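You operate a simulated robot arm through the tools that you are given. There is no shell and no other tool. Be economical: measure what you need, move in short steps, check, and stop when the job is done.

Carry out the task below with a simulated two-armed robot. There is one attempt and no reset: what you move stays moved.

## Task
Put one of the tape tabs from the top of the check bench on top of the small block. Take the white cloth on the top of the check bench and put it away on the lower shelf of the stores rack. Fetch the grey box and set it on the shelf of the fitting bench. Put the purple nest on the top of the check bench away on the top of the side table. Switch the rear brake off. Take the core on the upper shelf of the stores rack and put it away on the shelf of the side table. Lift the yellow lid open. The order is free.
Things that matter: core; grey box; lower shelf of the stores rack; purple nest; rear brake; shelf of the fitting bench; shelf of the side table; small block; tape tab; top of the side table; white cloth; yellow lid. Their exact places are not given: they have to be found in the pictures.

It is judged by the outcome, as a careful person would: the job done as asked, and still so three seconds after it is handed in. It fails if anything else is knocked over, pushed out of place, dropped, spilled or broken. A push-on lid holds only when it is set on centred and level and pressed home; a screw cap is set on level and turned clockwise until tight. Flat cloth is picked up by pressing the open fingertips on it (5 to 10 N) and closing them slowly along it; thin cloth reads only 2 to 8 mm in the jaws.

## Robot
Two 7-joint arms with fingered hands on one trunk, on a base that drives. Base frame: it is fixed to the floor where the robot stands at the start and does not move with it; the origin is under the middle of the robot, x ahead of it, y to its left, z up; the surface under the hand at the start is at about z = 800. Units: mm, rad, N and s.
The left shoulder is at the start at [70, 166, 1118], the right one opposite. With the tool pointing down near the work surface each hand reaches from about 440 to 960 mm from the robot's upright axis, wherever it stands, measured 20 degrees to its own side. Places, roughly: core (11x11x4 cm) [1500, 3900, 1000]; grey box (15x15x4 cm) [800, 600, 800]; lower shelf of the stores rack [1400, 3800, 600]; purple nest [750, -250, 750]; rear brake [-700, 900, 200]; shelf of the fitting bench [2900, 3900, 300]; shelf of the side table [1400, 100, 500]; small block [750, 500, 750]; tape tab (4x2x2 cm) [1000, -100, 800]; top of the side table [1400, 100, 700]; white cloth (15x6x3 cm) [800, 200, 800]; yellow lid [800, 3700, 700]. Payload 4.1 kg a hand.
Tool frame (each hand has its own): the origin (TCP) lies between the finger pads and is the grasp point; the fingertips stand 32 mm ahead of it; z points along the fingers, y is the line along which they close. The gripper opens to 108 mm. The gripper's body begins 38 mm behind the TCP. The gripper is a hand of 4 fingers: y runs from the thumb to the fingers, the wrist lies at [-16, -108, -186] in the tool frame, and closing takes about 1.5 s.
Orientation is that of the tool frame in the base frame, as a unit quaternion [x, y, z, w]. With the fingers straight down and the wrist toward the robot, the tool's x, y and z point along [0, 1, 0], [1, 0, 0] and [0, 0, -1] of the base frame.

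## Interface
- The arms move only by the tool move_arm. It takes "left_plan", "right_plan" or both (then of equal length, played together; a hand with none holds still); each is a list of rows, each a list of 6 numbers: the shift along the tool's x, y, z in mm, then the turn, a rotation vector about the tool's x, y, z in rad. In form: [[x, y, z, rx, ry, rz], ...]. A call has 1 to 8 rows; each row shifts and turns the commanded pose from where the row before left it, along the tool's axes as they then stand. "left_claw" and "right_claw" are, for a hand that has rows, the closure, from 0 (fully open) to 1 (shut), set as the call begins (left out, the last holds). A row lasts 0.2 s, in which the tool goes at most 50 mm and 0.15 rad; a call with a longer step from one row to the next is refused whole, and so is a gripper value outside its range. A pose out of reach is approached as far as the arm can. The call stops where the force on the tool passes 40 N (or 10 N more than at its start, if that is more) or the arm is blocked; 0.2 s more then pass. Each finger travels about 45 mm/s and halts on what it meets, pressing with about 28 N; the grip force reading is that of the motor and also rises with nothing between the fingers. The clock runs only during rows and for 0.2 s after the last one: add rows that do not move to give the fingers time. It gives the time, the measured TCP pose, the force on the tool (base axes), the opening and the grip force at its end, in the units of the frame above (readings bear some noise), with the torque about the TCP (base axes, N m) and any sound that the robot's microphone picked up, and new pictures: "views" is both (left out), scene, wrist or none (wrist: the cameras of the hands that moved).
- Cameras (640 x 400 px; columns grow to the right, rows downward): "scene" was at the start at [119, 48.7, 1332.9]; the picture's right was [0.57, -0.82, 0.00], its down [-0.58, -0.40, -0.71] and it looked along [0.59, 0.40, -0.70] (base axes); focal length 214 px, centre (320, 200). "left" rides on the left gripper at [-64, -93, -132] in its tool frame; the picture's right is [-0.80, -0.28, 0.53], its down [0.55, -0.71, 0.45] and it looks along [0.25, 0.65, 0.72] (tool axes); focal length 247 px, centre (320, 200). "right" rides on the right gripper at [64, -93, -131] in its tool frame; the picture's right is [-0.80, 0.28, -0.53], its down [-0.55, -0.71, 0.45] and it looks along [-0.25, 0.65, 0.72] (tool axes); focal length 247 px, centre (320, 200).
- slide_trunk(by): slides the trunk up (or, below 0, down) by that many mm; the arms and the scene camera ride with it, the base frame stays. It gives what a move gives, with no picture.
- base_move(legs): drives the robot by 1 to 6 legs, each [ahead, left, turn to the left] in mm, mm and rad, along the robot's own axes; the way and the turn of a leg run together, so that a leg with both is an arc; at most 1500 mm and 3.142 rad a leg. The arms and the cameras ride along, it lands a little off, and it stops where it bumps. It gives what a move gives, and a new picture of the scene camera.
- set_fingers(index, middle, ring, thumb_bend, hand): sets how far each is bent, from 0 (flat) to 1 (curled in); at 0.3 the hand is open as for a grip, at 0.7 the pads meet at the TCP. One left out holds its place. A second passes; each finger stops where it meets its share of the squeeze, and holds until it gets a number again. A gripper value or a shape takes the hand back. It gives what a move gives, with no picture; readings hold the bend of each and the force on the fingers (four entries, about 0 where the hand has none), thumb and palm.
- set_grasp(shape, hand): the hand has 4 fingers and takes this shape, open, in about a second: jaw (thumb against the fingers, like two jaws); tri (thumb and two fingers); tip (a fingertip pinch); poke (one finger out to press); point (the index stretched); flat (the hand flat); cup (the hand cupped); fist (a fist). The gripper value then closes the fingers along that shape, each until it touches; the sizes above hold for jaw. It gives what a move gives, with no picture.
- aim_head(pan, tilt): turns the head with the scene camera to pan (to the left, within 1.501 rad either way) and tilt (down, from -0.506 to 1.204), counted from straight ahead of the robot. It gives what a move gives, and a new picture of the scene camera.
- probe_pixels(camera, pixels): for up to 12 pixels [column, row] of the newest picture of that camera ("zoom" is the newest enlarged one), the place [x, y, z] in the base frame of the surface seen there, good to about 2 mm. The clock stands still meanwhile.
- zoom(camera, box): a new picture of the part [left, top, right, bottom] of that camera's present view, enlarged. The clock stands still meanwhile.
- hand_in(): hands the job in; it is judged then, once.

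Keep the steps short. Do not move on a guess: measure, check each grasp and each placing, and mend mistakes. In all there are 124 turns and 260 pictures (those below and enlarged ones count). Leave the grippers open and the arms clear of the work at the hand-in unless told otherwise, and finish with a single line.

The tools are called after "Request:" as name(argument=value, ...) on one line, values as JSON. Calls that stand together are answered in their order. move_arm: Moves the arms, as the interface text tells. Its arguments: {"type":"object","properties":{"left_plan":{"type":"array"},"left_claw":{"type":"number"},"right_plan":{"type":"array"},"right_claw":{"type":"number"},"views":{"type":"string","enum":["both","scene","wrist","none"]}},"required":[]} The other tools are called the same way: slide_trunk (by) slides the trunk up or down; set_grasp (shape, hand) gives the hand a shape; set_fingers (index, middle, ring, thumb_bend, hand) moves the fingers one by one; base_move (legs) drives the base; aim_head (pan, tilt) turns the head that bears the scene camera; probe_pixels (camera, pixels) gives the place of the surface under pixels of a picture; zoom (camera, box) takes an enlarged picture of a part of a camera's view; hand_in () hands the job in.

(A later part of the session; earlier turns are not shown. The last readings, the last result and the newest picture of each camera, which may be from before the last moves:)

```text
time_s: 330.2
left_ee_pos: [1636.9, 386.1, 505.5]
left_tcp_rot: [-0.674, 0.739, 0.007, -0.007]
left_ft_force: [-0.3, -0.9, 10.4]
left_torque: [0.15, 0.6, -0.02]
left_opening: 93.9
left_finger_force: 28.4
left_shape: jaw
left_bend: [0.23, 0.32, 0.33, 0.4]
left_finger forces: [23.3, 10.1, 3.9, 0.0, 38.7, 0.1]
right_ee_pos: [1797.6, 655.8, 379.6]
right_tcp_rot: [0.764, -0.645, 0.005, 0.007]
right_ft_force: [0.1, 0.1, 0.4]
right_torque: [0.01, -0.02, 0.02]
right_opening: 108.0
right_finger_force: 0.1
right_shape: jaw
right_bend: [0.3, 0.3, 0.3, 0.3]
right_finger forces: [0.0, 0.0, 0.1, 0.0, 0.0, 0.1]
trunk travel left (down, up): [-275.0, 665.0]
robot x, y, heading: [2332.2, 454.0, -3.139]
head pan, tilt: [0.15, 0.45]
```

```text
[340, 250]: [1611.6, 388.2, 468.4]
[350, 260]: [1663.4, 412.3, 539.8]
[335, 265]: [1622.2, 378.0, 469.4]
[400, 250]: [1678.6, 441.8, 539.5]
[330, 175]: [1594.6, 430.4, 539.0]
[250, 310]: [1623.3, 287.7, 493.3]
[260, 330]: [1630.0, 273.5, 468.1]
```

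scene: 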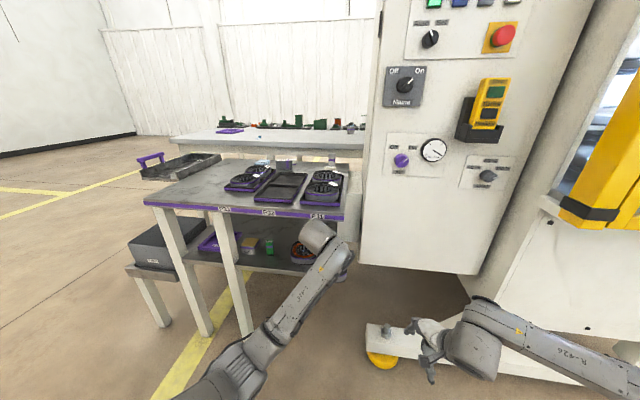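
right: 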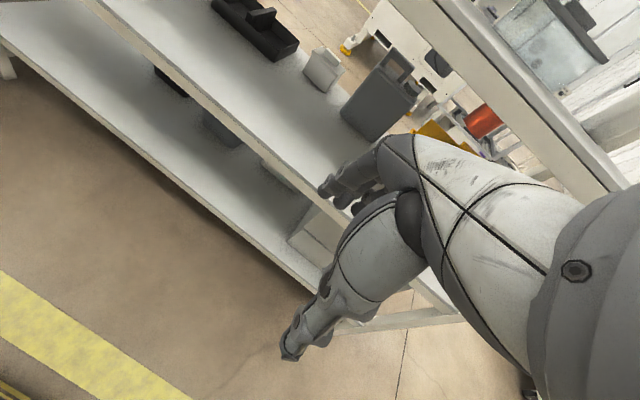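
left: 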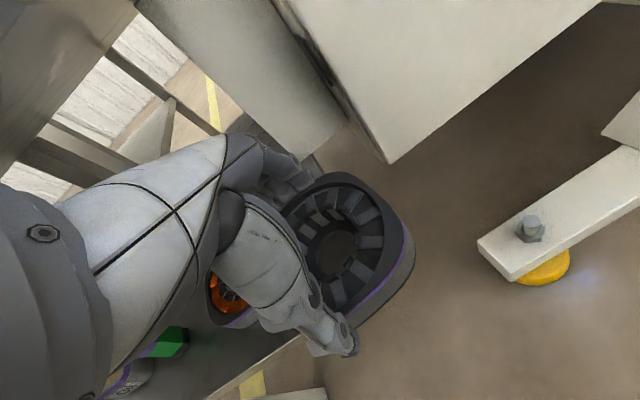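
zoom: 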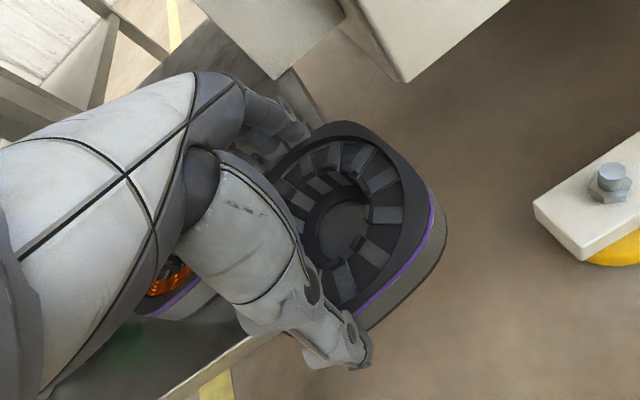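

Contact (10 N) on the shelf with support balanced. Release, rise, back off, raise the trunk, and drive around to the check bench's right end to fetch the nest with the left hand.

Request:
move_arm(left_plan=[[0, 0, -1, 0, 0, 0], [0, 0, 0, 0, 0, 0], [0, 0, 0, 0, 0, 0], [0, 0, 0, 0, 0, 0], [0, 0, 0, 0, 0, 0], [0, 0, -20, 0, 0, 0], [0, 0, -22, 0, 0, 0], [0, 0, 0, 0, 0, 0]], left_claw=0, views="wrist")

Request:
base_move(legs=[[-200, 0, 0]])

Request:
zoom(camera="scene", box=[220, 180, 420, 300])

Request:
slide_trunk(by=400)

Request:
slide_trunk(by=200)

Request:
base_move(legs=[[0, 0, 1.568], [1500, 0, 0], [0, 0, -1.571], [1500, 0, 0], [124, 0, 0], [0, 0, -1.571]])

Request:
aim_head(pan=0.0, tilt=0.85)

```text
time_s: 332.0
left_ee_pos: [1638.0, 385.5, 546.4]
left_tcp_rot: [-0.674, 0.739, 0.004, -0.006]
left_ft_force: [1.0, 0.4, 0.0]
left_torque: [0.0, 0.01, 0.0]
left_opening: 107.7
left_finger_force: 0.2
left_shape: jaw
left_bend: [0.3, 0.3, 0.3, 0.3]
left_finger forces: [0.0, 0.1, 0.0, 0.1, 0.1, 0.0]
right_ee_pos: [1796.5, 656.7, 377.0]
right_tcp_rot: [0.764, -0.645, 0.005, 0.007]
right_ft_force: [-0.3, 0.7, 0.3]
right_torque: [-0.03, -0.01, 0.0]
right_opening: 108.0
right_finger_force: 0.0
right_shape: jaw
right_bend: [0.3, 0.3, 0.3, 0.3]
right_finger forces: [0.1, 0.0, 0.0, 0.1, 0.1, 0.1]
trunk travel left (down, up): [-275.0, 665.0]
robot x, y, heading: [2332.2, 449.5, -3.136]
head pan, tilt: [0.15, 0.45]
```

left: 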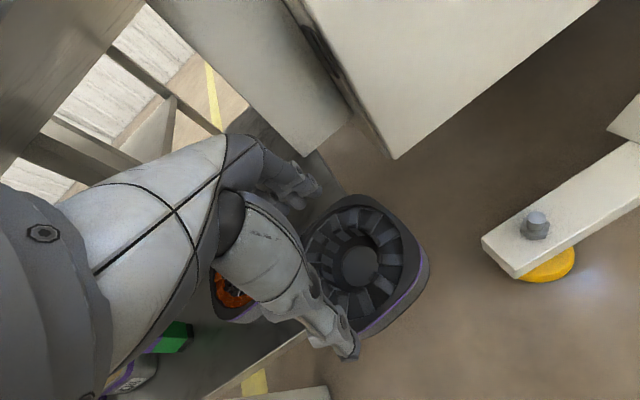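

```text
time_s: 333.6
left_ee_pos: [1837.6, 385.2, 546.6]
left_tcp_rot: [-0.674, 0.739, 0.005, -0.005]
left_ft_force: [-0.7, 0.1, 0.1]
left_torque: [-0.01, 0.01, 0.03]
left_opening: 108.0
left_finger_force: 0.0
left_shape: jaw
left_bend: [0.3, 0.3, 0.3, 0.3]
left_finger forces: [0.0, 0.1, 0.1, 0.0, 0.1, 0.0]
right_ee_pos: [1996.6, 656.9, 377.8]
right_tcp_rot: [0.765, -0.644, 0.005, 0.007]
right_ft_force: [-0.5, -1.2, -0.4]
right_torque: [-0.02, 0.01, 0.02]
right_opening: 107.6
right_finger_force: 0.1
right_shape: jaw
right_bend: [0.3, 0.3, 0.3, 0.3]
right_finger forces: [0.0, 0.1, 0.1, 0.1, 0.0, 0.1]
trunk travel left (down, up): [-275.0, 665.0]
robot x, y, heading: [2532.1, 448.6, -3.14]
head pan, tilt: [0.15, 0.45]
```

scene: 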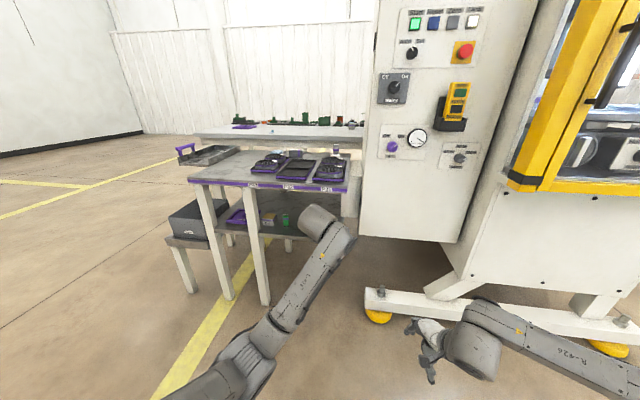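

```text
3.20 times, centred on (320, 240) of scene
```

zoom: 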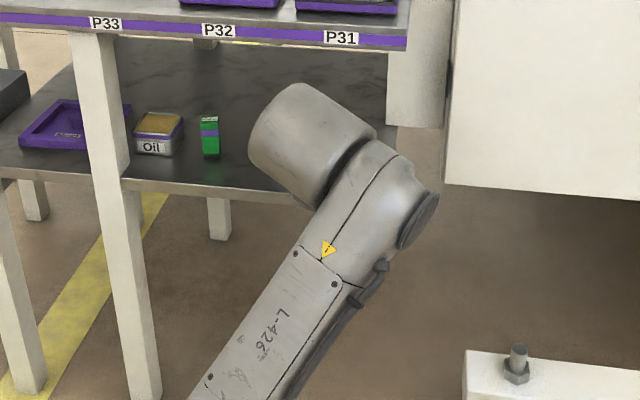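

```text
time_s: 337.4
left_ee_pos: [1837.2, 385.2, 947.1]
left_tcp_rot: [-0.674, 0.739, 0.005, -0.008]
left_ft_force: [0.4, 1.3, -0.7]
left_torque: [0.0, 0.02, 0.0]
left_opening: 107.9
left_finger_force: 0.1
left_shape: jaw
left_bend: [0.3, 0.3, 0.3, 0.3]
left_finger forces: [0.0, 0.0, 0.0, 0.0, 0.0, 0.0]
right_ee_pos: [1996.7, 656.5, 777.3]
right_tcp_rot: [0.765, -0.644, 0.006, 0.007]
right_ft_force: [-0.4, 0.5, -0.6]
right_torque: [0.03, 0.02, 0.0]
right_opening: 107.8
right_finger_force: 0.0
right_shape: jaw
right_bend: [0.3, 0.3, 0.3, 0.3]
right_finger forces: [0.0, 0.0, 0.0, 0.0, 0.0, 0.0]
trunk travel left (down, up): [-675.0, 265.0]
robot x, y, heading: [2532.1, 453.2, -3.139]
head pan, tilt: [0.15, 0.45]
```

```text
time_s: 339.6
left_ee_pos: [1836.0, 385.1, 1146.6]
left_tcp_rot: [-0.675, 0.738, 0.005, -0.006]
left_ft_force: [0.7, 0.3, 0.2]
left_torque: [0.01, 0.03, 0.02]
left_opening: 107.8
left_finger_force: 0.0
left_shape: jaw
left_bend: [0.3, 0.3, 0.3, 0.3]
left_finger forces: [0.0, 0.1, 0.1, 0.0, 0.0, 0.0]
right_ee_pos: [1995.9, 656.8, 976.6]
right_tcp_rot: [0.765, -0.644, 0.004, 0.007]
right_ft_force: [-0.1, -0.7, -0.7]
right_torque: [0.0, -0.03, 0.0]
right_opening: 108.1
right_finger_force: 0.1
right_shape: jaw
right_bend: [0.3, 0.3, 0.3, 0.3]
right_finger forces: [0.0, 0.0, 0.1, 0.0, 0.0, 0.0]
trunk travel left (down, up): [-875.0, 65.0]
robot x, y, heading: [2537.4, 448.8, -3.138]
head pan, tilt: [0.15, 0.45]
```

```text
time_s: 366.3
left_ee_pos: [836.4, -315.7, 1145.3]
left_tcp_rot: [0.055, 0.998, 0.009, -0.001]
left_ft_force: [0.7, 1.2, 0.8]
left_torque: [0.0, -0.02, -0.01]
left_opening: 108.1
left_finger_force: 0.1
left_shape: jaw
left_bend: [0.3, 0.3, 0.3, 0.3]
left_finger forces: [0.0, 0.0, 0.0, 0.0, 0.1, 0.1]
right_ee_pos: [1104.7, -479.8, 979.0]
right_tcp_rot: [-0.075, 0.997, 0.0, -0.009]
right_ft_force: [0.3, 0.1, 0.1]
right_torque: [-0.01, 0.0, 0.0]
right_opening: 108.0
right_finger_force: 0.0
right_shape: jaw
right_bend: [0.3, 0.3, 0.3, 0.3]
right_finger forces: [0.0, 0.0, 0.0, 0.1, 0.1, 0.1]
trunk travel left (down, up): [-875.0, 65.0]
robot x, y, heading: [890.6, -1011.2, 1.554]
head pan, tilt: [0.15, 0.45]
```

scene: 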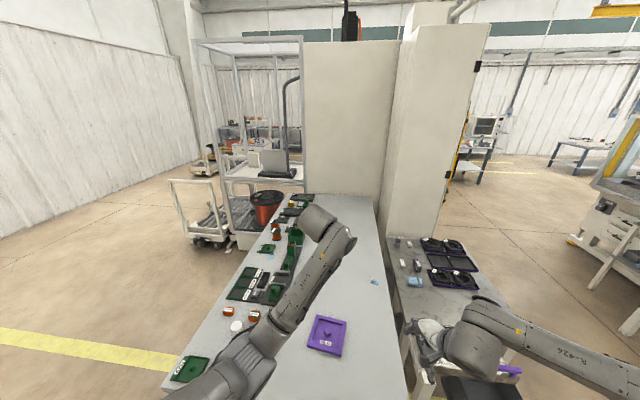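

```text
time_s: 367.2
left_ee_pos: [836.9, -316.2, 1146.5]
left_tcp_rot: [0.055, 0.998, 0.008, -0.001]
left_ft_force: [0.1, 0.6, 0.4]
left_torque: [0.0, -0.01, 0.02]
left_opening: 108.0
left_finger_force: 0.1
left_shape: jaw
left_bend: [0.3, 0.3, 0.3, 0.3]
left_finger forces: [0.0, 0.1, 0.0, 0.1, 0.1, 0.0]
right_ee_pos: [1104.1, -480.4, 977.7]
right_tcp_rot: [-0.076, 0.997, 0.002, -0.01]
right_ft_force: [-0.1, -0.2, -0.3]
right_torque: [0.01, 0.02, 0.0]
right_opening: 108.0
right_finger_force: 0.1
right_shape: jaw
right_bend: [0.3, 0.3, 0.3, 0.3]
right_finger forces: [0.1, 0.0, 0.1, 0.1, 0.0, 0.0]
trunk travel left (down, up): [-875.0, 65.0]
robot x, y, heading: [889.6, -1011.7, 1.554]
head pan, tilt: [0.0, 0.85]
```

scene: 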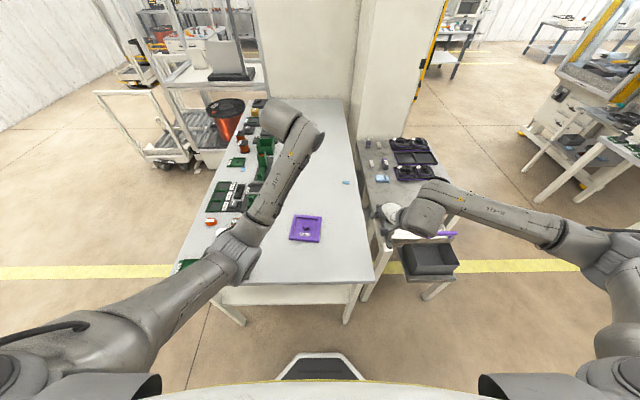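

Nest at (306,228). Measure it and its knob.

Request:
zoom(camera="scene", box=[274, 208, 338, 248])

Request:
probe_pixels(camera="zoom", pixels=[[330, 195], [330, 205], [320, 210], [345, 205], [310, 200], [180, 90], [490, 90], [160, 320], [470, 340], [320, 330], [320, 190]])

```text
10.00 times, centred on (306, 228) of scene
```

zoom: 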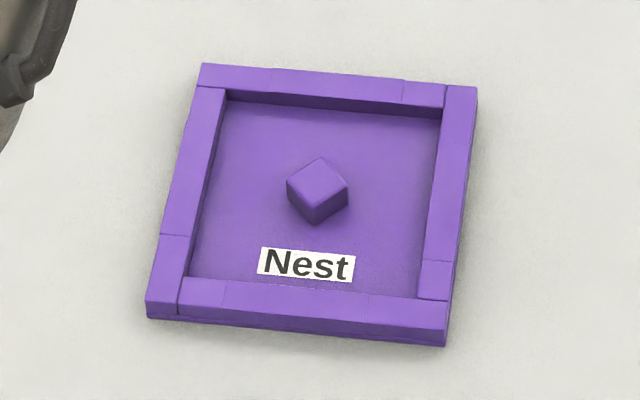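

```text
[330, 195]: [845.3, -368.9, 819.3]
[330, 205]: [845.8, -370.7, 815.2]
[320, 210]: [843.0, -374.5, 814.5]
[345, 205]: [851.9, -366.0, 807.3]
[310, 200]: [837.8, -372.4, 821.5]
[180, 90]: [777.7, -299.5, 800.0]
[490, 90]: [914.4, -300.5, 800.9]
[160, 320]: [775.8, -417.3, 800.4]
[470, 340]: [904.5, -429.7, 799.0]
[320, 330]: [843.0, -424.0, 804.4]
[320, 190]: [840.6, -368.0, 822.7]
```

Knob at (841,−364), top 822, its faces at 45°. Use the tip pinch turned 45°; descend above it.

Request:
set_grasp(hand="left", shape="tip")

Request:
move_arm(left_plan=[[-9.8, -47, 0, 0, 0, 0], [0, 0, 45, 0, 0, 0.13], [0, 0, 45, 0, 0, 0.13], [0, 0, 45, 0, 0, 0.13], [0, 0, 45, 0, 0, 0.13], [0, 0, 45, 0, 0, 0.13], [0, 0, 45, 0, 0, 0.13], [0, 0, 8, 0, 0, 0]], left_claw=0.6, views="wrist")

Request:
zoom(camera="left", box=[260, 180, 460, 305])

Request:
probe_pixels(camera="zoom", pixels=[[180, 100], [200, 80], [230, 280], [250, 320], [300, 200], [320, 220], [340, 200], [280, 220]])

```text
time_s: 368.1
left_ee_pos: [836.7, -316.0, 1145.8]
left_tcp_rot: [0.056, 0.998, 0.008, -0.001]
left_ft_force: [0.2, -0.2, -0.5]
left_torque: [-0.01, -0.03, 0.02]
left_opening: 108.0
left_finger_force: 0.1
left_shape: tip
left_bend: [0.3, 0.98, 0.99, 0.3]
left_finger forces: [0.0, 0.0, 0.1, 0.1, 0.0, 0.0]
right_ee_pos: [1104.5, -480.2, 978.0]
right_tcp_rot: [-0.077, 0.997, 0.001, -0.009]
right_ft_force: [-0.1, 0.6, 0.1]
right_torque: [-0.01, 0.04, 0.01]
right_opening: 107.9
right_finger_force: 0.0
right_shape: jaw
right_bend: [0.3, 0.3, 0.3, 0.3]
right_finger forces: [0.0, 0.0, 0.0, 0.1, 0.0, 0.0]
trunk travel left (down, up): [-875.0, 65.0]
robot x, y, heading: [884.3, -1011.5, 1.551]
head pan, tilt: [0.0, 0.85]
```

```text
time_s: 369.9
left_ee_pos: [839.2, -359.4, 866.1]
left_tcp_rot: [0.43, 0.903, 0.006, -0.004]
left_ft_force: [-0.3, 0.4, 1.1]
left_torque: [-0.05, 0.04, 0.02]
left_opening: 43.5
left_finger_force: 0.0
left_shape: tip
left_bend: [0.73, 0.98, 0.99, 0.73]
left_finger forces: [0.1, 0.0, 0.0, 0.1, 0.0, 0.0]
right_ee_pos: [1105.2, -480.5, 978.6]
right_tcp_rot: [-0.075, 0.997, 0.001, -0.008]
right_ft_force: [0.2, -0.2, -0.1]
right_torque: [-0.02, 0.03, 0.02]
right_opening: 107.9
right_finger_force: 0.0
right_shape: jaw
right_bend: [0.3, 0.3, 0.3, 0.3]
right_finger forces: [0.1, 0.1, 0.1, 0.1, 0.0, 0.1]
trunk travel left (down, up): [-875.0, 65.0]
robot x, y, heading: [890.1, -1011.1, 1.557]
head pan, tilt: [0.0, 0.85]
```

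left: 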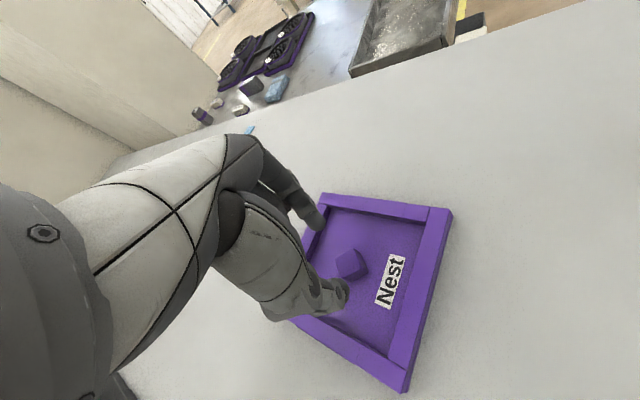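

```text
3.20 times, centred on (360, 242) of left
```

zoom: 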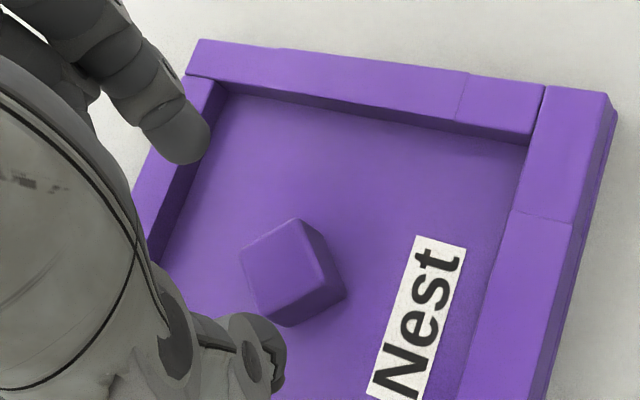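

```text
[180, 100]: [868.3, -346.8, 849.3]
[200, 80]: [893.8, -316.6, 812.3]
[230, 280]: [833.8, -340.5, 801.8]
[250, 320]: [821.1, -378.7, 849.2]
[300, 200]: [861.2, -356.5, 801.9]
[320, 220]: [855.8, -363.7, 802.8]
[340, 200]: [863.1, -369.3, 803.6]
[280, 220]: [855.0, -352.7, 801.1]
```

Index (868,−347) and thumb (821,−379) straddle the knob. Lower 27 mm, close, lift.

Request:
move_arm(left_plan=[[0, 0, 15, 0, 0, 0], [0, 0, 10, 0, 0, 0], [0, 0, 2, 0, 0, 0], [0, 0, 0, 0, 0, 0]], views="none")

Request:
move_arm(left_plan=[[0, 0, 0, 0, 0, 0], [0, 0, 0, 0, 0, 0], [0, 0, 0, 0, 0, 0], [0, 0, 0, 0, 0, 0], [0, 0, 0, 0, 0, 0], [0, 0, 0, 0, 0, 0]], left_claw=1, views="none")

Request:
move_arm(left_plan=[[0, 0, -15, 0, 0, 0], [0, 0, -35, 0, 0, 0], [0, 0, -40, 0, 0, 0], [0, 0, -40, 0, 0, 0], [0, 0, 0, 0, 0, 0]], views="both")

```text
time_s: 370.9
left_ee_pos: [841.6, -359.3, 840.8]
left_tcp_rot: [0.431, 0.902, 0.006, -0.003]
left_ft_force: [0.2, 0.7, 0.6]
left_torque: [-0.02, 0.02, 0.01]
left_opening: 43.6
left_finger_force: 0.2
left_shape: tip
left_bend: [0.73, 0.98, 0.99, 0.73]
left_finger forces: [0.0, 0.0, 0.0, 0.2, 0.0, 0.0]
right_ee_pos: [1104.8, -480.6, 979.1]
right_tcp_rot: [-0.077, 0.997, 0.002, -0.009]
right_ft_force: [0.0, -0.3, -0.2]
right_torque: [0.01, 0.0, 0.0]
right_opening: 107.9
right_finger_force: 0.1
right_shape: jaw
right_bend: [0.3, 0.3, 0.3, 0.3]
right_finger forces: [0.1, 0.1, 0.0, 0.0, 0.1, 0.0]
trunk travel left (down, up): [-875.0, 65.0]
robot x, y, heading: [889.9, -1014.9, 1.556]
head pan, tilt: [0.0, 0.85]
```

```text
time_s: 372.3
left_ee_pos: [840.8, -359.1, 840.0]
left_tcp_rot: [0.431, 0.902, 0.007, -0.004]
left_ft_force: [-0.1, 0.0, 0.5]
left_torque: [-0.01, 0.04, 0.01]
left_opening: 14.7
left_finger_force: 28.4
left_shape: tip
left_bend: [0.72, 1.0, 1.0, 0.74]
left_finger forces: [25.1, 0.1, 0.1, 0.0, 25.2, 0.0]
right_ee_pos: [1104.5, -481.4, 978.1]
right_tcp_rot: [-0.076, 0.997, 0.001, -0.008]
right_ft_force: [-0.5, -0.5, -0.1]
right_torque: [-0.02, 0.0, 0.0]
right_opening: 108.1
right_finger_force: 0.0
right_shape: jaw
right_bend: [0.3, 0.3, 0.3, 0.3]
right_finger forces: [0.0, 0.0, 0.0, 0.1, 0.0, 0.0]
trunk travel left (down, up): [-875.0, 65.0]
robot x, y, heading: [887.2, -1011.7, 1.555]
head pan, tilt: [0.0, 0.85]
```

```text
time_s: 373.5
left_ee_pos: [842.1, -362.0, 970.2]
left_tcp_rot: [0.431, 0.902, 0.006, -0.004]
left_ft_force: [-0.3, -0.9, -2.4]
left_torque: [-0.03, -0.01, 0.0]
left_opening: 14.6
left_finger_force: 28.1
left_shape: tip
left_bend: [0.72, 1.0, 1.0, 0.74]
left_finger forces: [25.1, 0.0, 0.0, 0.1, 25.0, 0.0]
right_ee_pos: [1104.1, -481.2, 978.4]
right_tcp_rot: [-0.076, 0.997, 0.001, -0.009]
right_ft_force: [-0.3, 0.1, 1.1]
right_torque: [-0.01, 0.01, -0.03]
right_opening: 108.0
right_finger_force: 0.1
right_shape: jaw
right_bend: [0.3, 0.3, 0.3, 0.3]
right_finger forces: [0.0, 0.1, 0.0, 0.0, 0.1, 0.0]
trunk travel left (down, up): [-875.0, 65.0]
robot x, y, heading: [888.4, -1015.8, 1.553]
head pan, tilt: [0.0, 0.85]
```

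scene: 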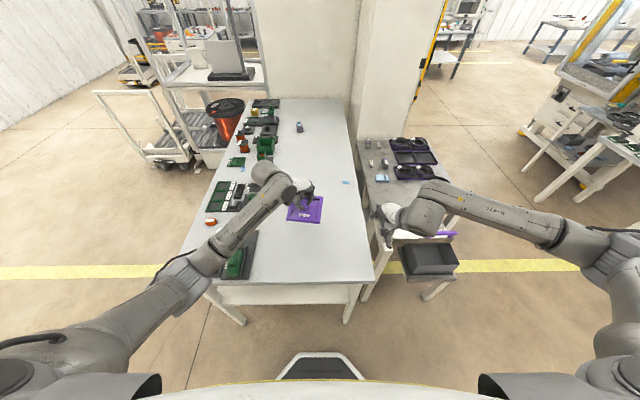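
left: 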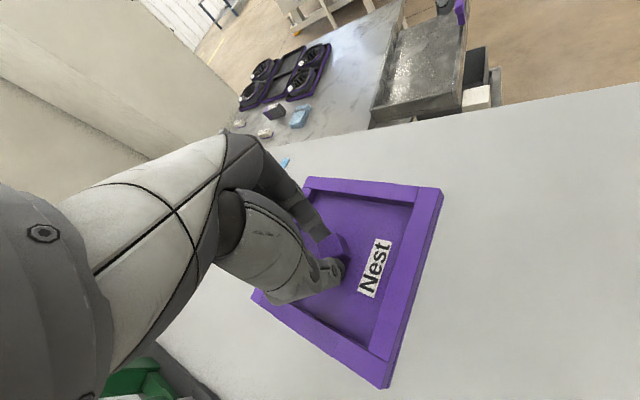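

The nest hangs level. Drive it around to the side table's +x side, then lower to ~50 mm above the top and look.

Request:
base_move(legs=[[0, 0, -1.555], [1500, 0, 0], [0, 0, 1.571], [984, 0, 0], [0, 0, 1.571], [235, 0, 0]])

Request:
move_arm(left_plan=[[0, 0, 40, 0, 0, 0], [0, 0, 40, 0, 0, 0], [0, 0, 40, 0, 0, 0], [0, 0, 25, 0, 0, 0], [0, 0, 0, 0, 0, 0]])

Request:
zoom(camera="left", box=[200, 60, 600, 400])

Request:
probe_pixels(camera="left", pixels=[[400, 350], [430, 190], [320, 180], [450, 300], [480, 250], [500, 200], [430, 150], [350, 150], [470, 350], [520, 300], [400, 120], [560, 200]])

```text
time_s: 398.3
left_ee_pos: [1542.2, -75.3, 970.5]
left_tcp_rot: [-0.309, 0.951, 0.003, -0.007]
left_ft_force: [0.2, 0.8, -0.7]
left_torque: [0.03, -0.01, 0.01]
left_opening: 14.3
left_finger_force: 28.0
left_shape: tip
left_bend: [0.72, 1.0, 1.0, 0.74]
left_finger forces: [24.7, 0.0, 0.1, 0.0, 24.7, 0.0]
right_ee_pos: [1674.0, 180.9, 977.7]
right_tcp_rot: [0.741, -0.672, 0.005, 0.007]
right_ft_force: [-0.1, 0.4, -0.4]
right_torque: [-0.01, -0.02, 0.0]
right_opening: 107.9
right_finger_force: 0.1
right_shape: jaw
right_bend: [0.3, 0.3, 0.3, 0.3]
right_finger forces: [0.0, 0.0, 0.0, 0.0, 0.0, 0.0]
trunk travel left (down, up): [-875.0, 65.0]
robot x, y, heading: [2195.3, -61.4, 3.072]
head pan, tilt: [0.0, 0.85]
```

scene: 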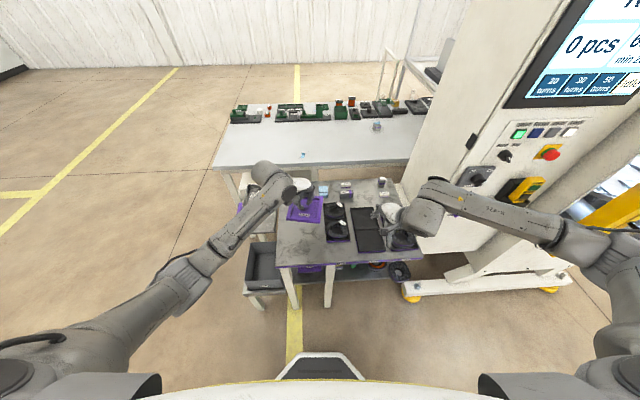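

```text
time_s: 399.5
left_ee_pos: [1538.8, -75.8, 826.4]
left_tcp_rot: [-0.309, 0.951, 0.001, -0.008]
left_ft_force: [-0.8, -0.5, -1.1]
left_torque: [-0.01, 0.02, 0.0]
left_opening: 14.5
left_finger_force: 27.6
left_shape: tip
left_bend: [0.72, 1.0, 1.0, 0.74]
left_finger forces: [24.8, 0.0, 0.0, 0.1, 24.8, 0.1]
right_ee_pos: [1673.3, 181.7, 977.3]
right_tcp_rot: [0.742, -0.671, 0.005, 0.008]
right_ft_force: [-0.7, -0.4, -0.4]
right_torque: [-0.02, -0.02, 0.03]
right_opening: 107.8
right_finger_force: 0.0
right_shape: jaw
right_bend: [0.3, 0.3, 0.3, 0.3]
right_finger forces: [0.0, 0.0, 0.0, 0.0, 0.0, 0.1]
trunk travel left (down, up): [-875.0, 65.0]
robot x, y, heading: [2193.3, -60.1, 3.073]
head pan, tilt: [0.0, 0.85]
```

scene: 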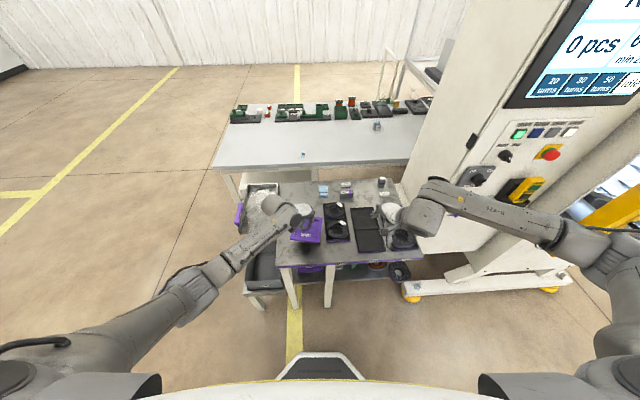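
left: 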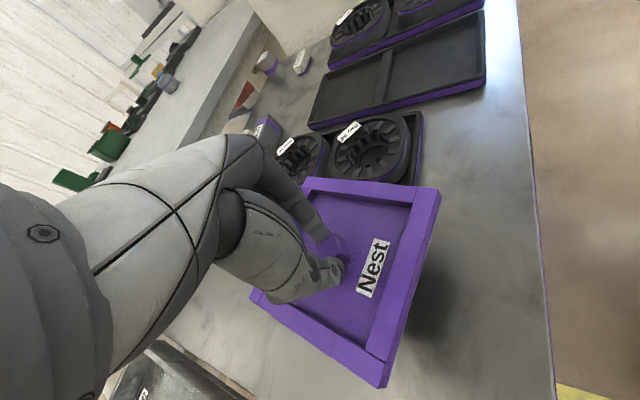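

```text
1.18 times, centred on (400, 230) of left
```

zoom: 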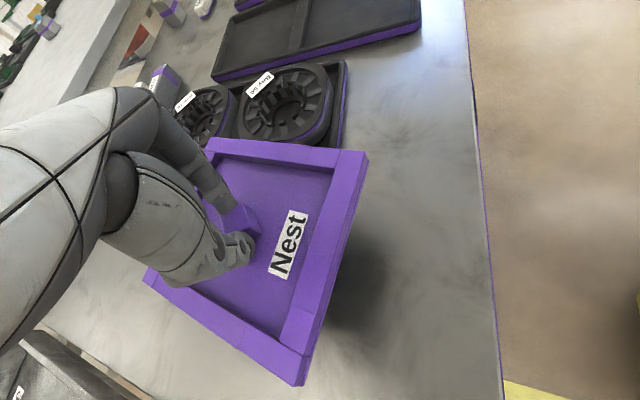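

```text
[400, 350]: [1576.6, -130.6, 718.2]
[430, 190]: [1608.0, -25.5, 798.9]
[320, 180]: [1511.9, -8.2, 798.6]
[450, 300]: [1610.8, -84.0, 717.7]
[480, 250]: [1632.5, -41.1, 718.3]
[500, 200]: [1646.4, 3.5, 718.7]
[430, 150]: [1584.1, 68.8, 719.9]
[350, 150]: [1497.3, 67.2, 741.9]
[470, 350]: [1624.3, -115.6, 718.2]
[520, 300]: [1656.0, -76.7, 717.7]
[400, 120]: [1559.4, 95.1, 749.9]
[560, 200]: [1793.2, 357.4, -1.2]
```

Nest is over the free corner (table 718, tray starts at y≈50). Lower 66 mm, release, rise; then drive around toward the roller cart with the brakes.

Request:
move_arm(left_plan=[[0, 0, 30, 0, 0, 0], [0, 0, 25, 0, 0, 0], [0, 0, 8, 0, 0, 0], [0, 0, 2, 0, 0, 0], [0, 0, 1.5, 0, 0, 0], [0, 0, 0, 0, 0, 0]], views="none")

Request:
move_arm(left_plan=[[0, 0, 0, 0, 0, 0], [0, 0, 0, 0, 0, 0], [0, 0, 0, 0, 0, 0], [0, 0, 0, 0, 0, 0], [0, 0, -20, 0, 0, 0], [0, 0, -40, 0, 0, 0], [0, 0, -40, 0, 0, 0], [0, 0, -40, 0, 0, 0]], left_claw=0.6, views="wrist")

Request:
base_move(legs=[[-300, 0, 0], [0, 0, 1.639], [1000, 0, 0], [0, 0, -1.571], [1500, 0, 0], [1500, 0, 0]])

Request:
base_move(legs=[[195, 0, 0], [0, 0, -1.571], [900, 0, 0]])

Request:
aim_head(pan=0.0, tilt=0.85)

```text
time_s: 400.9
left_ee_pos: [1536.6, -75.7, 759.5]
left_tcp_rot: [-0.31, 0.951, 0.002, -0.007]
left_ft_force: [-0.1, 0.7, -2.3]
left_torque: [0.05, 0.02, -0.01]
left_opening: 14.3
left_finger_force: 27.9
left_shape: tip
left_bend: [0.72, 1.0, 1.0, 0.74]
left_finger forces: [25.0, 0.0, 0.0, 0.1, 24.9, 0.0]
right_ee_pos: [1673.5, 181.3, 977.2]
right_tcp_rot: [0.742, -0.671, 0.005, 0.008]
right_ft_force: [0.0, 0.3, -0.4]
right_torque: [-0.02, 0.01, -0.01]
right_opening: 107.7
right_finger_force: 0.1
right_shape: jaw
right_bend: [0.3, 0.3, 0.3, 0.3]
right_finger forces: [0.0, 0.0, 0.0, 0.0, 0.0, 0.0]
trunk travel left (down, up): [-875.0, 65.0]
robot x, y, heading: [2193.1, -61.2, 3.075]
head pan, tilt: [0.0, 0.85]
```

```text
time_s: 402.7
left_ee_pos: [1539.8, -75.4, 901.4]
left_tcp_rot: [-0.309, 0.951, 0.002, -0.008]
left_ft_force: [0.1, -1.0, 0.2]
left_torque: [-0.02, -0.03, 0.0]
left_opening: 43.3
left_finger_force: 0.1
left_shape: tip
left_bend: [0.73, 0.98, 0.99, 0.73]
left_finger forces: [0.0, 0.0, 0.1, 0.0, 0.1, 0.0]
right_ee_pos: [1674.1, 181.6, 977.4]
right_tcp_rot: [0.741, -0.671, 0.005, 0.008]
right_ft_force: [-0.3, 0.3, -1.1]
right_torque: [-0.01, 0.02, 0.0]
right_opening: 108.0
right_finger_force: 0.2
right_shape: jaw
right_bend: [0.3, 0.3, 0.3, 0.3]
right_finger forces: [0.0, 0.1, 0.1, 0.0, 0.0, 0.0]
trunk travel left (down, up): [-875.0, 65.0]
robot x, y, heading: [2193.4, -60.3, 3.07]
head pan, tilt: [0.0, 0.85]
```

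left: 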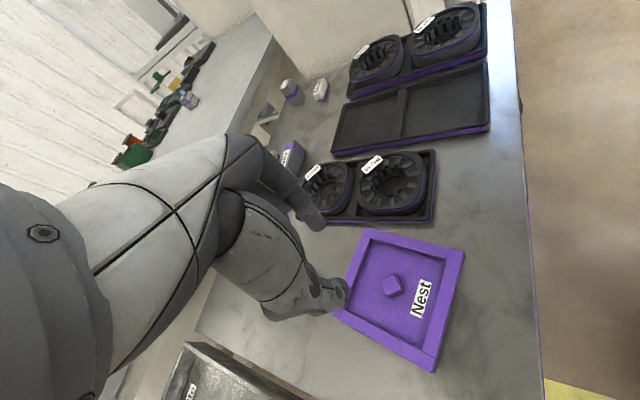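

```text
time_s: 431.2
left_ee_pos: [-1118.0, -1433.9, 901.2]
left_tcp_rot: [-0.389, 0.921, 0.002, -0.008]
left_ft_force: [0.8, 0.5, -0.1]
left_torque: [-0.03, 0.01, -0.03]
left_opening: 42.9
left_finger_force: 0.1
left_shape: tip
left_bend: [0.73, 0.98, 0.99, 0.73]
left_finger forces: [0.0, 0.0, 0.1, 0.0, 0.1, 0.0]
right_ee_pos: [-1028.0, -1158.5, 978.0]
right_tcp_rot: [0.796, -0.605, 0.006, 0.007]
right_ft_force: [0.1, 0.4, -0.6]
right_torque: [0.01, -0.02, -0.02]
right_opening: 107.9
right_finger_force: 0.1
right_shape: jaw
right_bend: [0.3, 0.3, 0.3, 0.3]
right_finger forces: [0.0, 0.0, 0.1, 0.0, 0.0, 0.1]
trunk travel left (down, up): [-875.0, 65.0]
robot x, y, heading: [-476.6, -1311.5, -3.039]
head pan, tilt: [0.0, 0.85]
```

scene: 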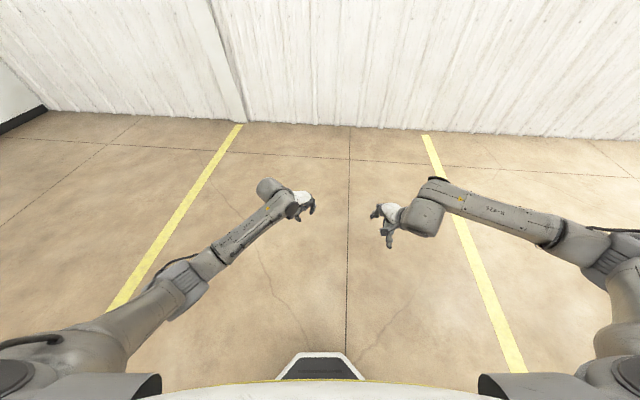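

```text
time_s: 440.8
left_ee_pos: [-930.8, 181.3, 901.3]
left_tcp_rot: [0.362, 0.932, 0.007, -0.005]
left_ft_force: [-0.6, 0.0, 0.0]
left_torque: [-0.01, 0.03, -0.02]
left_opening: 43.2
left_finger_force: 0.1
left_shape: tip
left_bend: [0.73, 0.98, 0.99, 0.73]
left_finger forces: [0.0, 0.1, 0.0, 0.0, 0.0, 0.0]
right_ee_pos: [-652.7, 100.8, 978.0]
right_tcp_rot: [-0.151, 0.988, 0.001, -0.009]
right_ft_force: [0.1, 0.4, -0.3]
right_torque: [0.01, 0.01, -0.02]
right_opening: 107.8
right_finger_force: 0.0
right_shape: jaw
right_bend: [0.3, 0.3, 0.3, 0.3]
right_finger forces: [0.0, 0.1, 0.0, 0.0, 0.0, 0.0]
trunk travel left (down, up): [-875.0, 65.0]
robot x, y, heading: [-784.4, -456.1, 1.709]
head pan, tilt: [0.0, 0.85]
```

scene: 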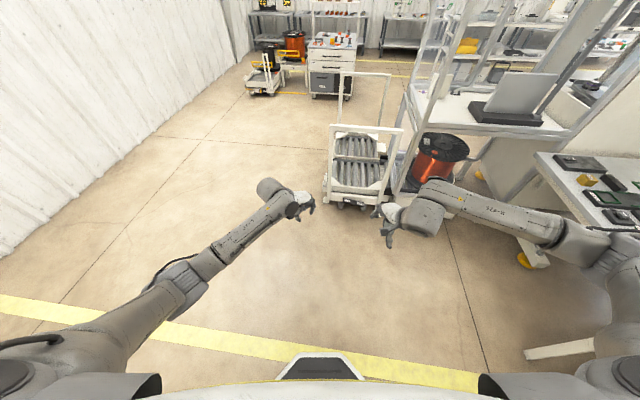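

```text
time_s: 441.4
left_ee_pos: [-932.7, 181.1, 901.2]
left_tcp_rot: [0.362, 0.932, 0.006, -0.004]
left_ft_force: [-0.5, 0.6, -0.4]
left_torque: [0.02, -0.04, 0.02]
left_opening: 43.0
left_finger_force: 0.0
left_shape: tip
left_bend: [0.73, 0.98, 0.99, 0.73]
left_finger forces: [0.0, 0.1, 0.0, 0.1, 0.1, 0.0]
right_ee_pos: [-652.6, 99.6, 977.7]
right_tcp_rot: [-0.152, 0.988, 0.0, -0.009]
right_ft_force: [0.2, 0.0, 0.1]
right_torque: [-0.01, 0.01, 0.02]
right_opening: 108.1
right_finger_force: 0.0
right_shape: jaw
right_bend: [0.3, 0.3, 0.3, 0.3]
right_finger forces: [0.0, 0.0, 0.1, 0.0, 0.0, 0.0]
trunk travel left (down, up): [-875.0, 65.0]
robot x, y, heading: [-781.8, -458.1, 1.706]
head pan, tilt: [0.0, 0.85]
```

scene: 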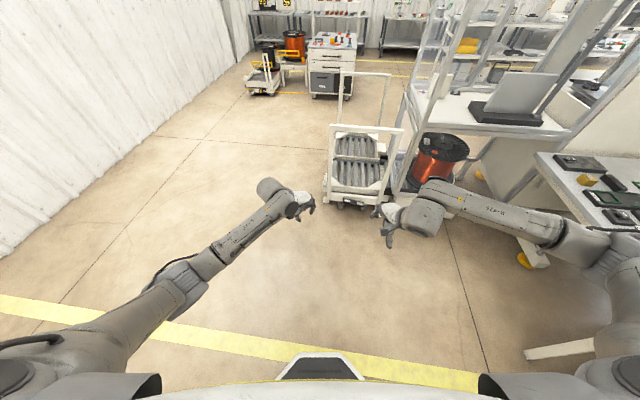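

The nest stands on the table. The cart is ahead; zoom on its lower bar with the switches.

Request:
zoom(camera="scene", box=[318, 175, 398, 225])

Request:
probe_pixels(camera="scene", pixels=[[340, 201], [344, 205], [350, 203], [356, 205], [362, 206], [368, 207], [345, 200], [360, 202], [330, 190], [380, 195], [350, 180], [385, 205]])

```text
8.00 times, centred on (358, 200) of scene
```

zoom: 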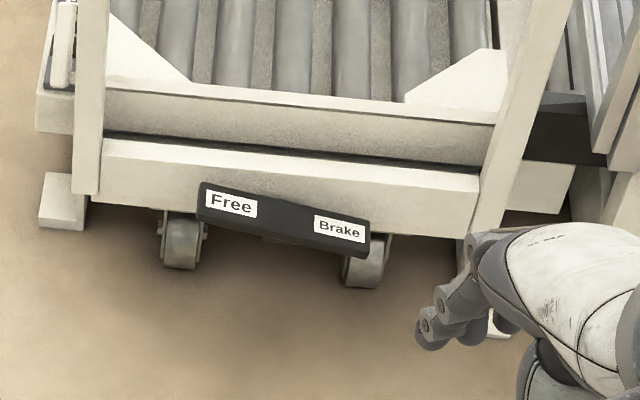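

```text
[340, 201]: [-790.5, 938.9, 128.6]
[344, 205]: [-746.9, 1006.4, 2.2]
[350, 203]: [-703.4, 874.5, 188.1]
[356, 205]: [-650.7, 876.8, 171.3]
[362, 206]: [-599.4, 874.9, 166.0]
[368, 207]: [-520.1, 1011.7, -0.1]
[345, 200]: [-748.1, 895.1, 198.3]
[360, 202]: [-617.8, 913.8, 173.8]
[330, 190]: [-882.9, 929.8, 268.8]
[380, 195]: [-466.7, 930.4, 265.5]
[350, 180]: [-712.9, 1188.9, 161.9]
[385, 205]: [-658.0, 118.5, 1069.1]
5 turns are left
```

The rocker bar reads "Free" (left end, raised, near (−738,884,200)) and "Brake" (right end, pressed). I must press the Free end down. Approach with the left hand closed: align, lower in front of the cart, then move closer.

Request:
base_move(legs=[[0, 0, -0.137], [544, -110, 0]])

Request:
slide_trunk(by=-400)

Request:
slide_trunk(by=-225)

Request:
move_arm(left_plan=[[0, 0, 0, 0, 0, 0], [0, 0, 0, 0, 0, 0], [0, 0, 0, 0, 0, 0], [0, 0, 0, 0, 0, 0], [0, 0, 0, 0, 0, 0]], left_claw=1, views="none")

Request:
base_move(legs=[[80, 0, 0]])

Request:
zoom(camera="left", box=[160, 60, 560, 310])

Request:
probe_pixels(camera="zoom", pixels=[[300, 150], [350, 150], [400, 150], [350, 200], [400, 200], [450, 200], [300, 200], [320, 230], [400, 250], [450, 150], [350, 100], [300, 260]])

Request:
aim_head(pan=0.05, tilt=0.6)

```text
time_s: 445.3
left_ee_pos: [-733.0, 751.8, 900.9]
left_tcp_rot: [0.423, 0.906, 0.007, -0.003]
left_ft_force: [-0.1, 0.1, -0.4]
left_torque: [0.0, 0.0, 0.0]
left_opening: 43.2
left_finger_force: 0.1
left_shape: tip
left_bend: [0.73, 0.98, 0.99, 0.73]
left_finger forces: [0.0, 0.0, 0.0, 0.0, 0.0, 0.0]
right_ee_pos: [-468.3, 635.5, 977.9]
right_tcp_rot: [-0.084, 0.996, 0.001, -0.009]
right_ft_force: [-0.3, 0.0, -0.4]
right_torque: [-0.01, -0.01, -0.01]
right_opening: 108.1
right_finger_force: 0.0
right_shape: jaw
right_bend: [0.3, 0.3, 0.3, 0.3]
right_finger forces: [0.0, 0.0, 0.0, 0.0, 0.1, 0.0]
trunk travel left (down, up): [-875.0, 65.0]
robot x, y, heading: [-675.3, 102.5, 1.577]
head pan, tilt: [0.0, 0.85]
```

scene: 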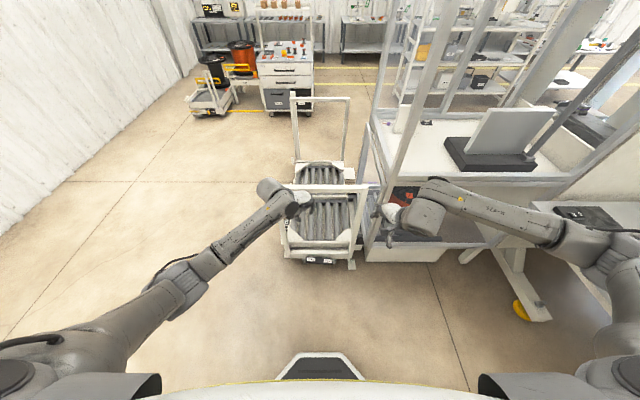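

```text
time_s: 449.1
left_ee_pos: [-733.2, 752.5, 502.2]
left_tcp_rot: [0.423, 0.906, 0.007, -0.003]
left_ft_force: [-0.2, 0.1, -0.4]
left_torque: [-0.02, 0.02, -0.01]
left_opening: 43.0
left_finger_force: 0.1
left_shape: tip
left_bend: [0.73, 0.98, 0.99, 0.73]
left_finger forces: [0.0, 0.0, 0.1, 0.0, 0.1, 0.1]
right_ee_pos: [-467.4, 636.3, 578.4]
right_tcp_rot: [-0.085, 0.996, 0.001, -0.009]
right_ft_force: [-0.3, -0.2, 0.1]
right_torque: [0.03, 0.0, -0.02]
right_opening: 108.2
right_finger_force: 0.1
right_shape: jaw
right_bend: [0.3, 0.3, 0.3, 0.3]
right_finger forces: [0.0, 0.0, 0.0, 0.0, 0.1, 0.0]
trunk travel left (down, up): [-475.0, 465.0]
robot x, y, heading: [-672.6, 103.3, 1.565]
head pan, tilt: [0.0, 0.85]
```

```text
time_s: 451.5
left_ee_pos: [-733.4, 752.3, 277.0]
left_tcp_rot: [0.423, 0.906, 0.007, -0.003]
left_ft_force: [0.2, -0.3, -0.3]
left_torque: [0.04, 0.02, 0.0]
left_opening: 43.1
left_finger_force: 0.0
left_shape: tip
left_bend: [0.73, 0.98, 0.99, 0.73]
left_finger forces: [0.0, 0.1, 0.1, 0.0, 0.1, 0.1]
right_ee_pos: [-468.1, 636.4, 352.6]
right_tcp_rot: [-0.085, 0.996, 0.0, -0.008]
right_ft_force: [0.5, 0.2, -0.4]
right_torque: [0.02, 0.03, -0.03]
right_opening: 108.0
right_finger_force: 0.0
right_shape: jaw
right_bend: [0.3, 0.3, 0.3, 0.3]
right_finger forces: [0.1, 0.1, 0.0, 0.0, 0.0, 0.1]
trunk travel left (down, up): [-250.0, 690.0]
robot x, y, heading: [-673.6, 99.3, 1.572]
head pan, tilt: [0.0, 0.85]
```

```text
time_s: 452.7
left_ee_pos: [-732.9, 752.9, 276.0]
left_tcp_rot: [0.423, 0.906, 0.006, -0.004]
left_ft_force: [1.3, -0.1, 0.1]
left_torque: [-0.01, 0.01, -0.01]
left_opening: 0.1
left_finger_force: 28.6
left_shape: tip
left_bend: [0.3, 1.0, 1.0, 0.49]
left_finger forces: [0.1, 0.0, 0.1, 0.0, 0.0, 0.1]
right_ee_pos: [-467.4, 634.2, 353.4]
right_tcp_rot: [-0.085, 0.996, 0.001, -0.009]
right_ft_force: [0.1, 0.4, 0.7]
right_torque: [-0.01, 0.01, -0.02]
right_opening: 108.1
right_finger_force: 0.1
right_shape: jaw
right_bend: [0.3, 0.3, 0.3, 0.3]
right_finger forces: [0.1, 0.1, 0.0, 0.0, 0.0, 0.0]
trunk travel left (down, up): [-250.0, 690.0]
robot x, y, heading: [-674.1, 98.2, 1.568]
head pan, tilt: [0.0, 0.85]
```

```text
time_s: 453.8
left_ee_pos: [-735.0, 833.8, 274.9]
left_tcp_rot: [0.422, 0.907, 0.007, -0.003]
left_ft_force: [0.2, 0.0, 0.8]
left_torque: [-0.03, 0.01, -0.01]
left_opening: 0.0
left_finger_force: 28.3
left_shape: tip
left_bend: [0.3, 1.0, 1.0, 0.49]
left_finger forces: [0.0, 0.0, 0.0, 0.0, 0.0, 0.1]
right_ee_pos: [-467.2, 715.4, 353.4]
right_tcp_rot: [-0.084, 0.996, 0.001, -0.009]
right_ft_force: [-0.5, 0.3, -0.6]
right_torque: [0.01, -0.01, -0.01]
right_opening: 108.0
right_finger_force: 0.0
right_shape: jaw
right_bend: [0.3, 0.3, 0.3, 0.3]
right_finger forces: [0.0, 0.0, 0.0, 0.0, 0.0, 0.0]
trunk travel left (down, up): [-250.0, 690.0]
robot x, y, heading: [-674.2, 179.2, 1.574]
head pan, tilt: [0.0, 0.85]
```

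scene: 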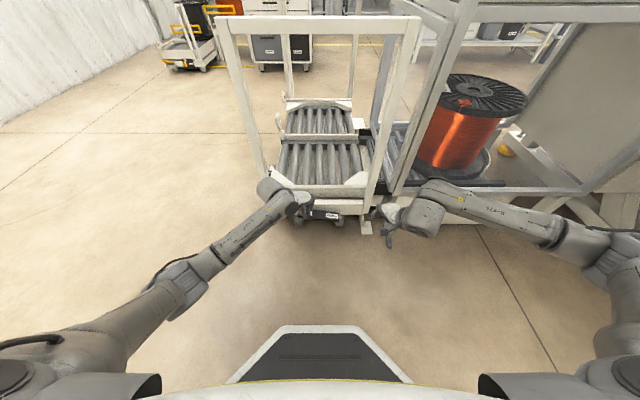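

```text
1.60 times, centred on (360, 185) of left
```

zoom: 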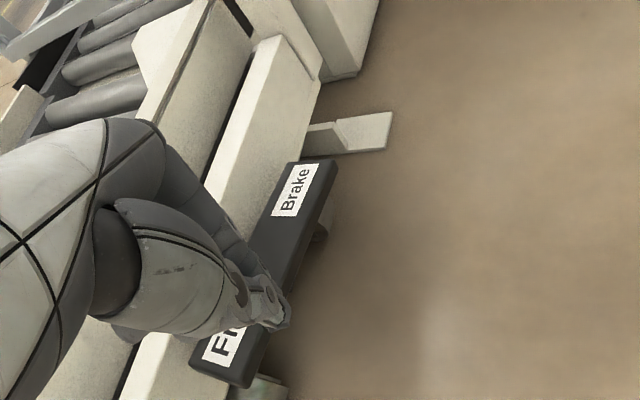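

```text
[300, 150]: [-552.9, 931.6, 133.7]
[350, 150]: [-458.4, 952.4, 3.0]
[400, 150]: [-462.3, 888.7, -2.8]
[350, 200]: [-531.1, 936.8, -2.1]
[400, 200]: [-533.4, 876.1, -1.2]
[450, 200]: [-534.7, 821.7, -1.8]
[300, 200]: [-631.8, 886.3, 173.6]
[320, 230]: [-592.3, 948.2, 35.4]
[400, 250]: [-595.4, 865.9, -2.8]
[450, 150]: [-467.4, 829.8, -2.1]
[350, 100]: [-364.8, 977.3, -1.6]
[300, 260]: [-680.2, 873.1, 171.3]
```

```text
time_s: 454.5
left_ee_pos: [-733.1, 832.4, 275.7]
left_tcp_rot: [0.422, 0.906, 0.006, -0.004]
left_ft_force: [-0.4, 0.1, -0.4]
left_torque: [0.0, 0.01, 0.0]
left_opening: 0.0
left_finger_force: 27.6
left_shape: tip
left_bend: [0.3, 1.0, 1.0, 0.49]
left_finger forces: [0.0, 0.0, 0.0, 0.0, 0.0, 0.1]
right_ee_pos: [-467.9, 715.9, 352.8]
right_tcp_rot: [-0.084, 0.996, 0.001, -0.009]
right_ft_force: [0.2, -0.4, -0.3]
right_torque: [-0.04, 0.0, -0.02]
right_opening: 108.0
right_finger_force: 0.1
right_shape: jaw
right_bend: [0.3, 0.3, 0.3, 0.3]
right_finger forces: [0.0, 0.0, 0.0, 0.0, 0.0, 0.0]
trunk travel left (down, up): [-250.0, 690.0]
robot x, y, heading: [-674.9, 181.5, 1.572]
head pan, tilt: [0.051, 0.6]
4 turns are left
```

scene: 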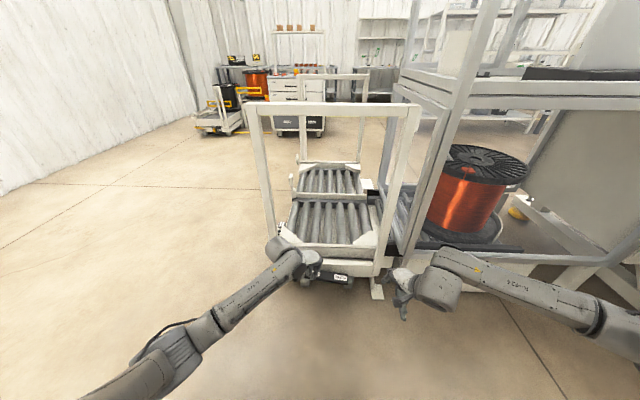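

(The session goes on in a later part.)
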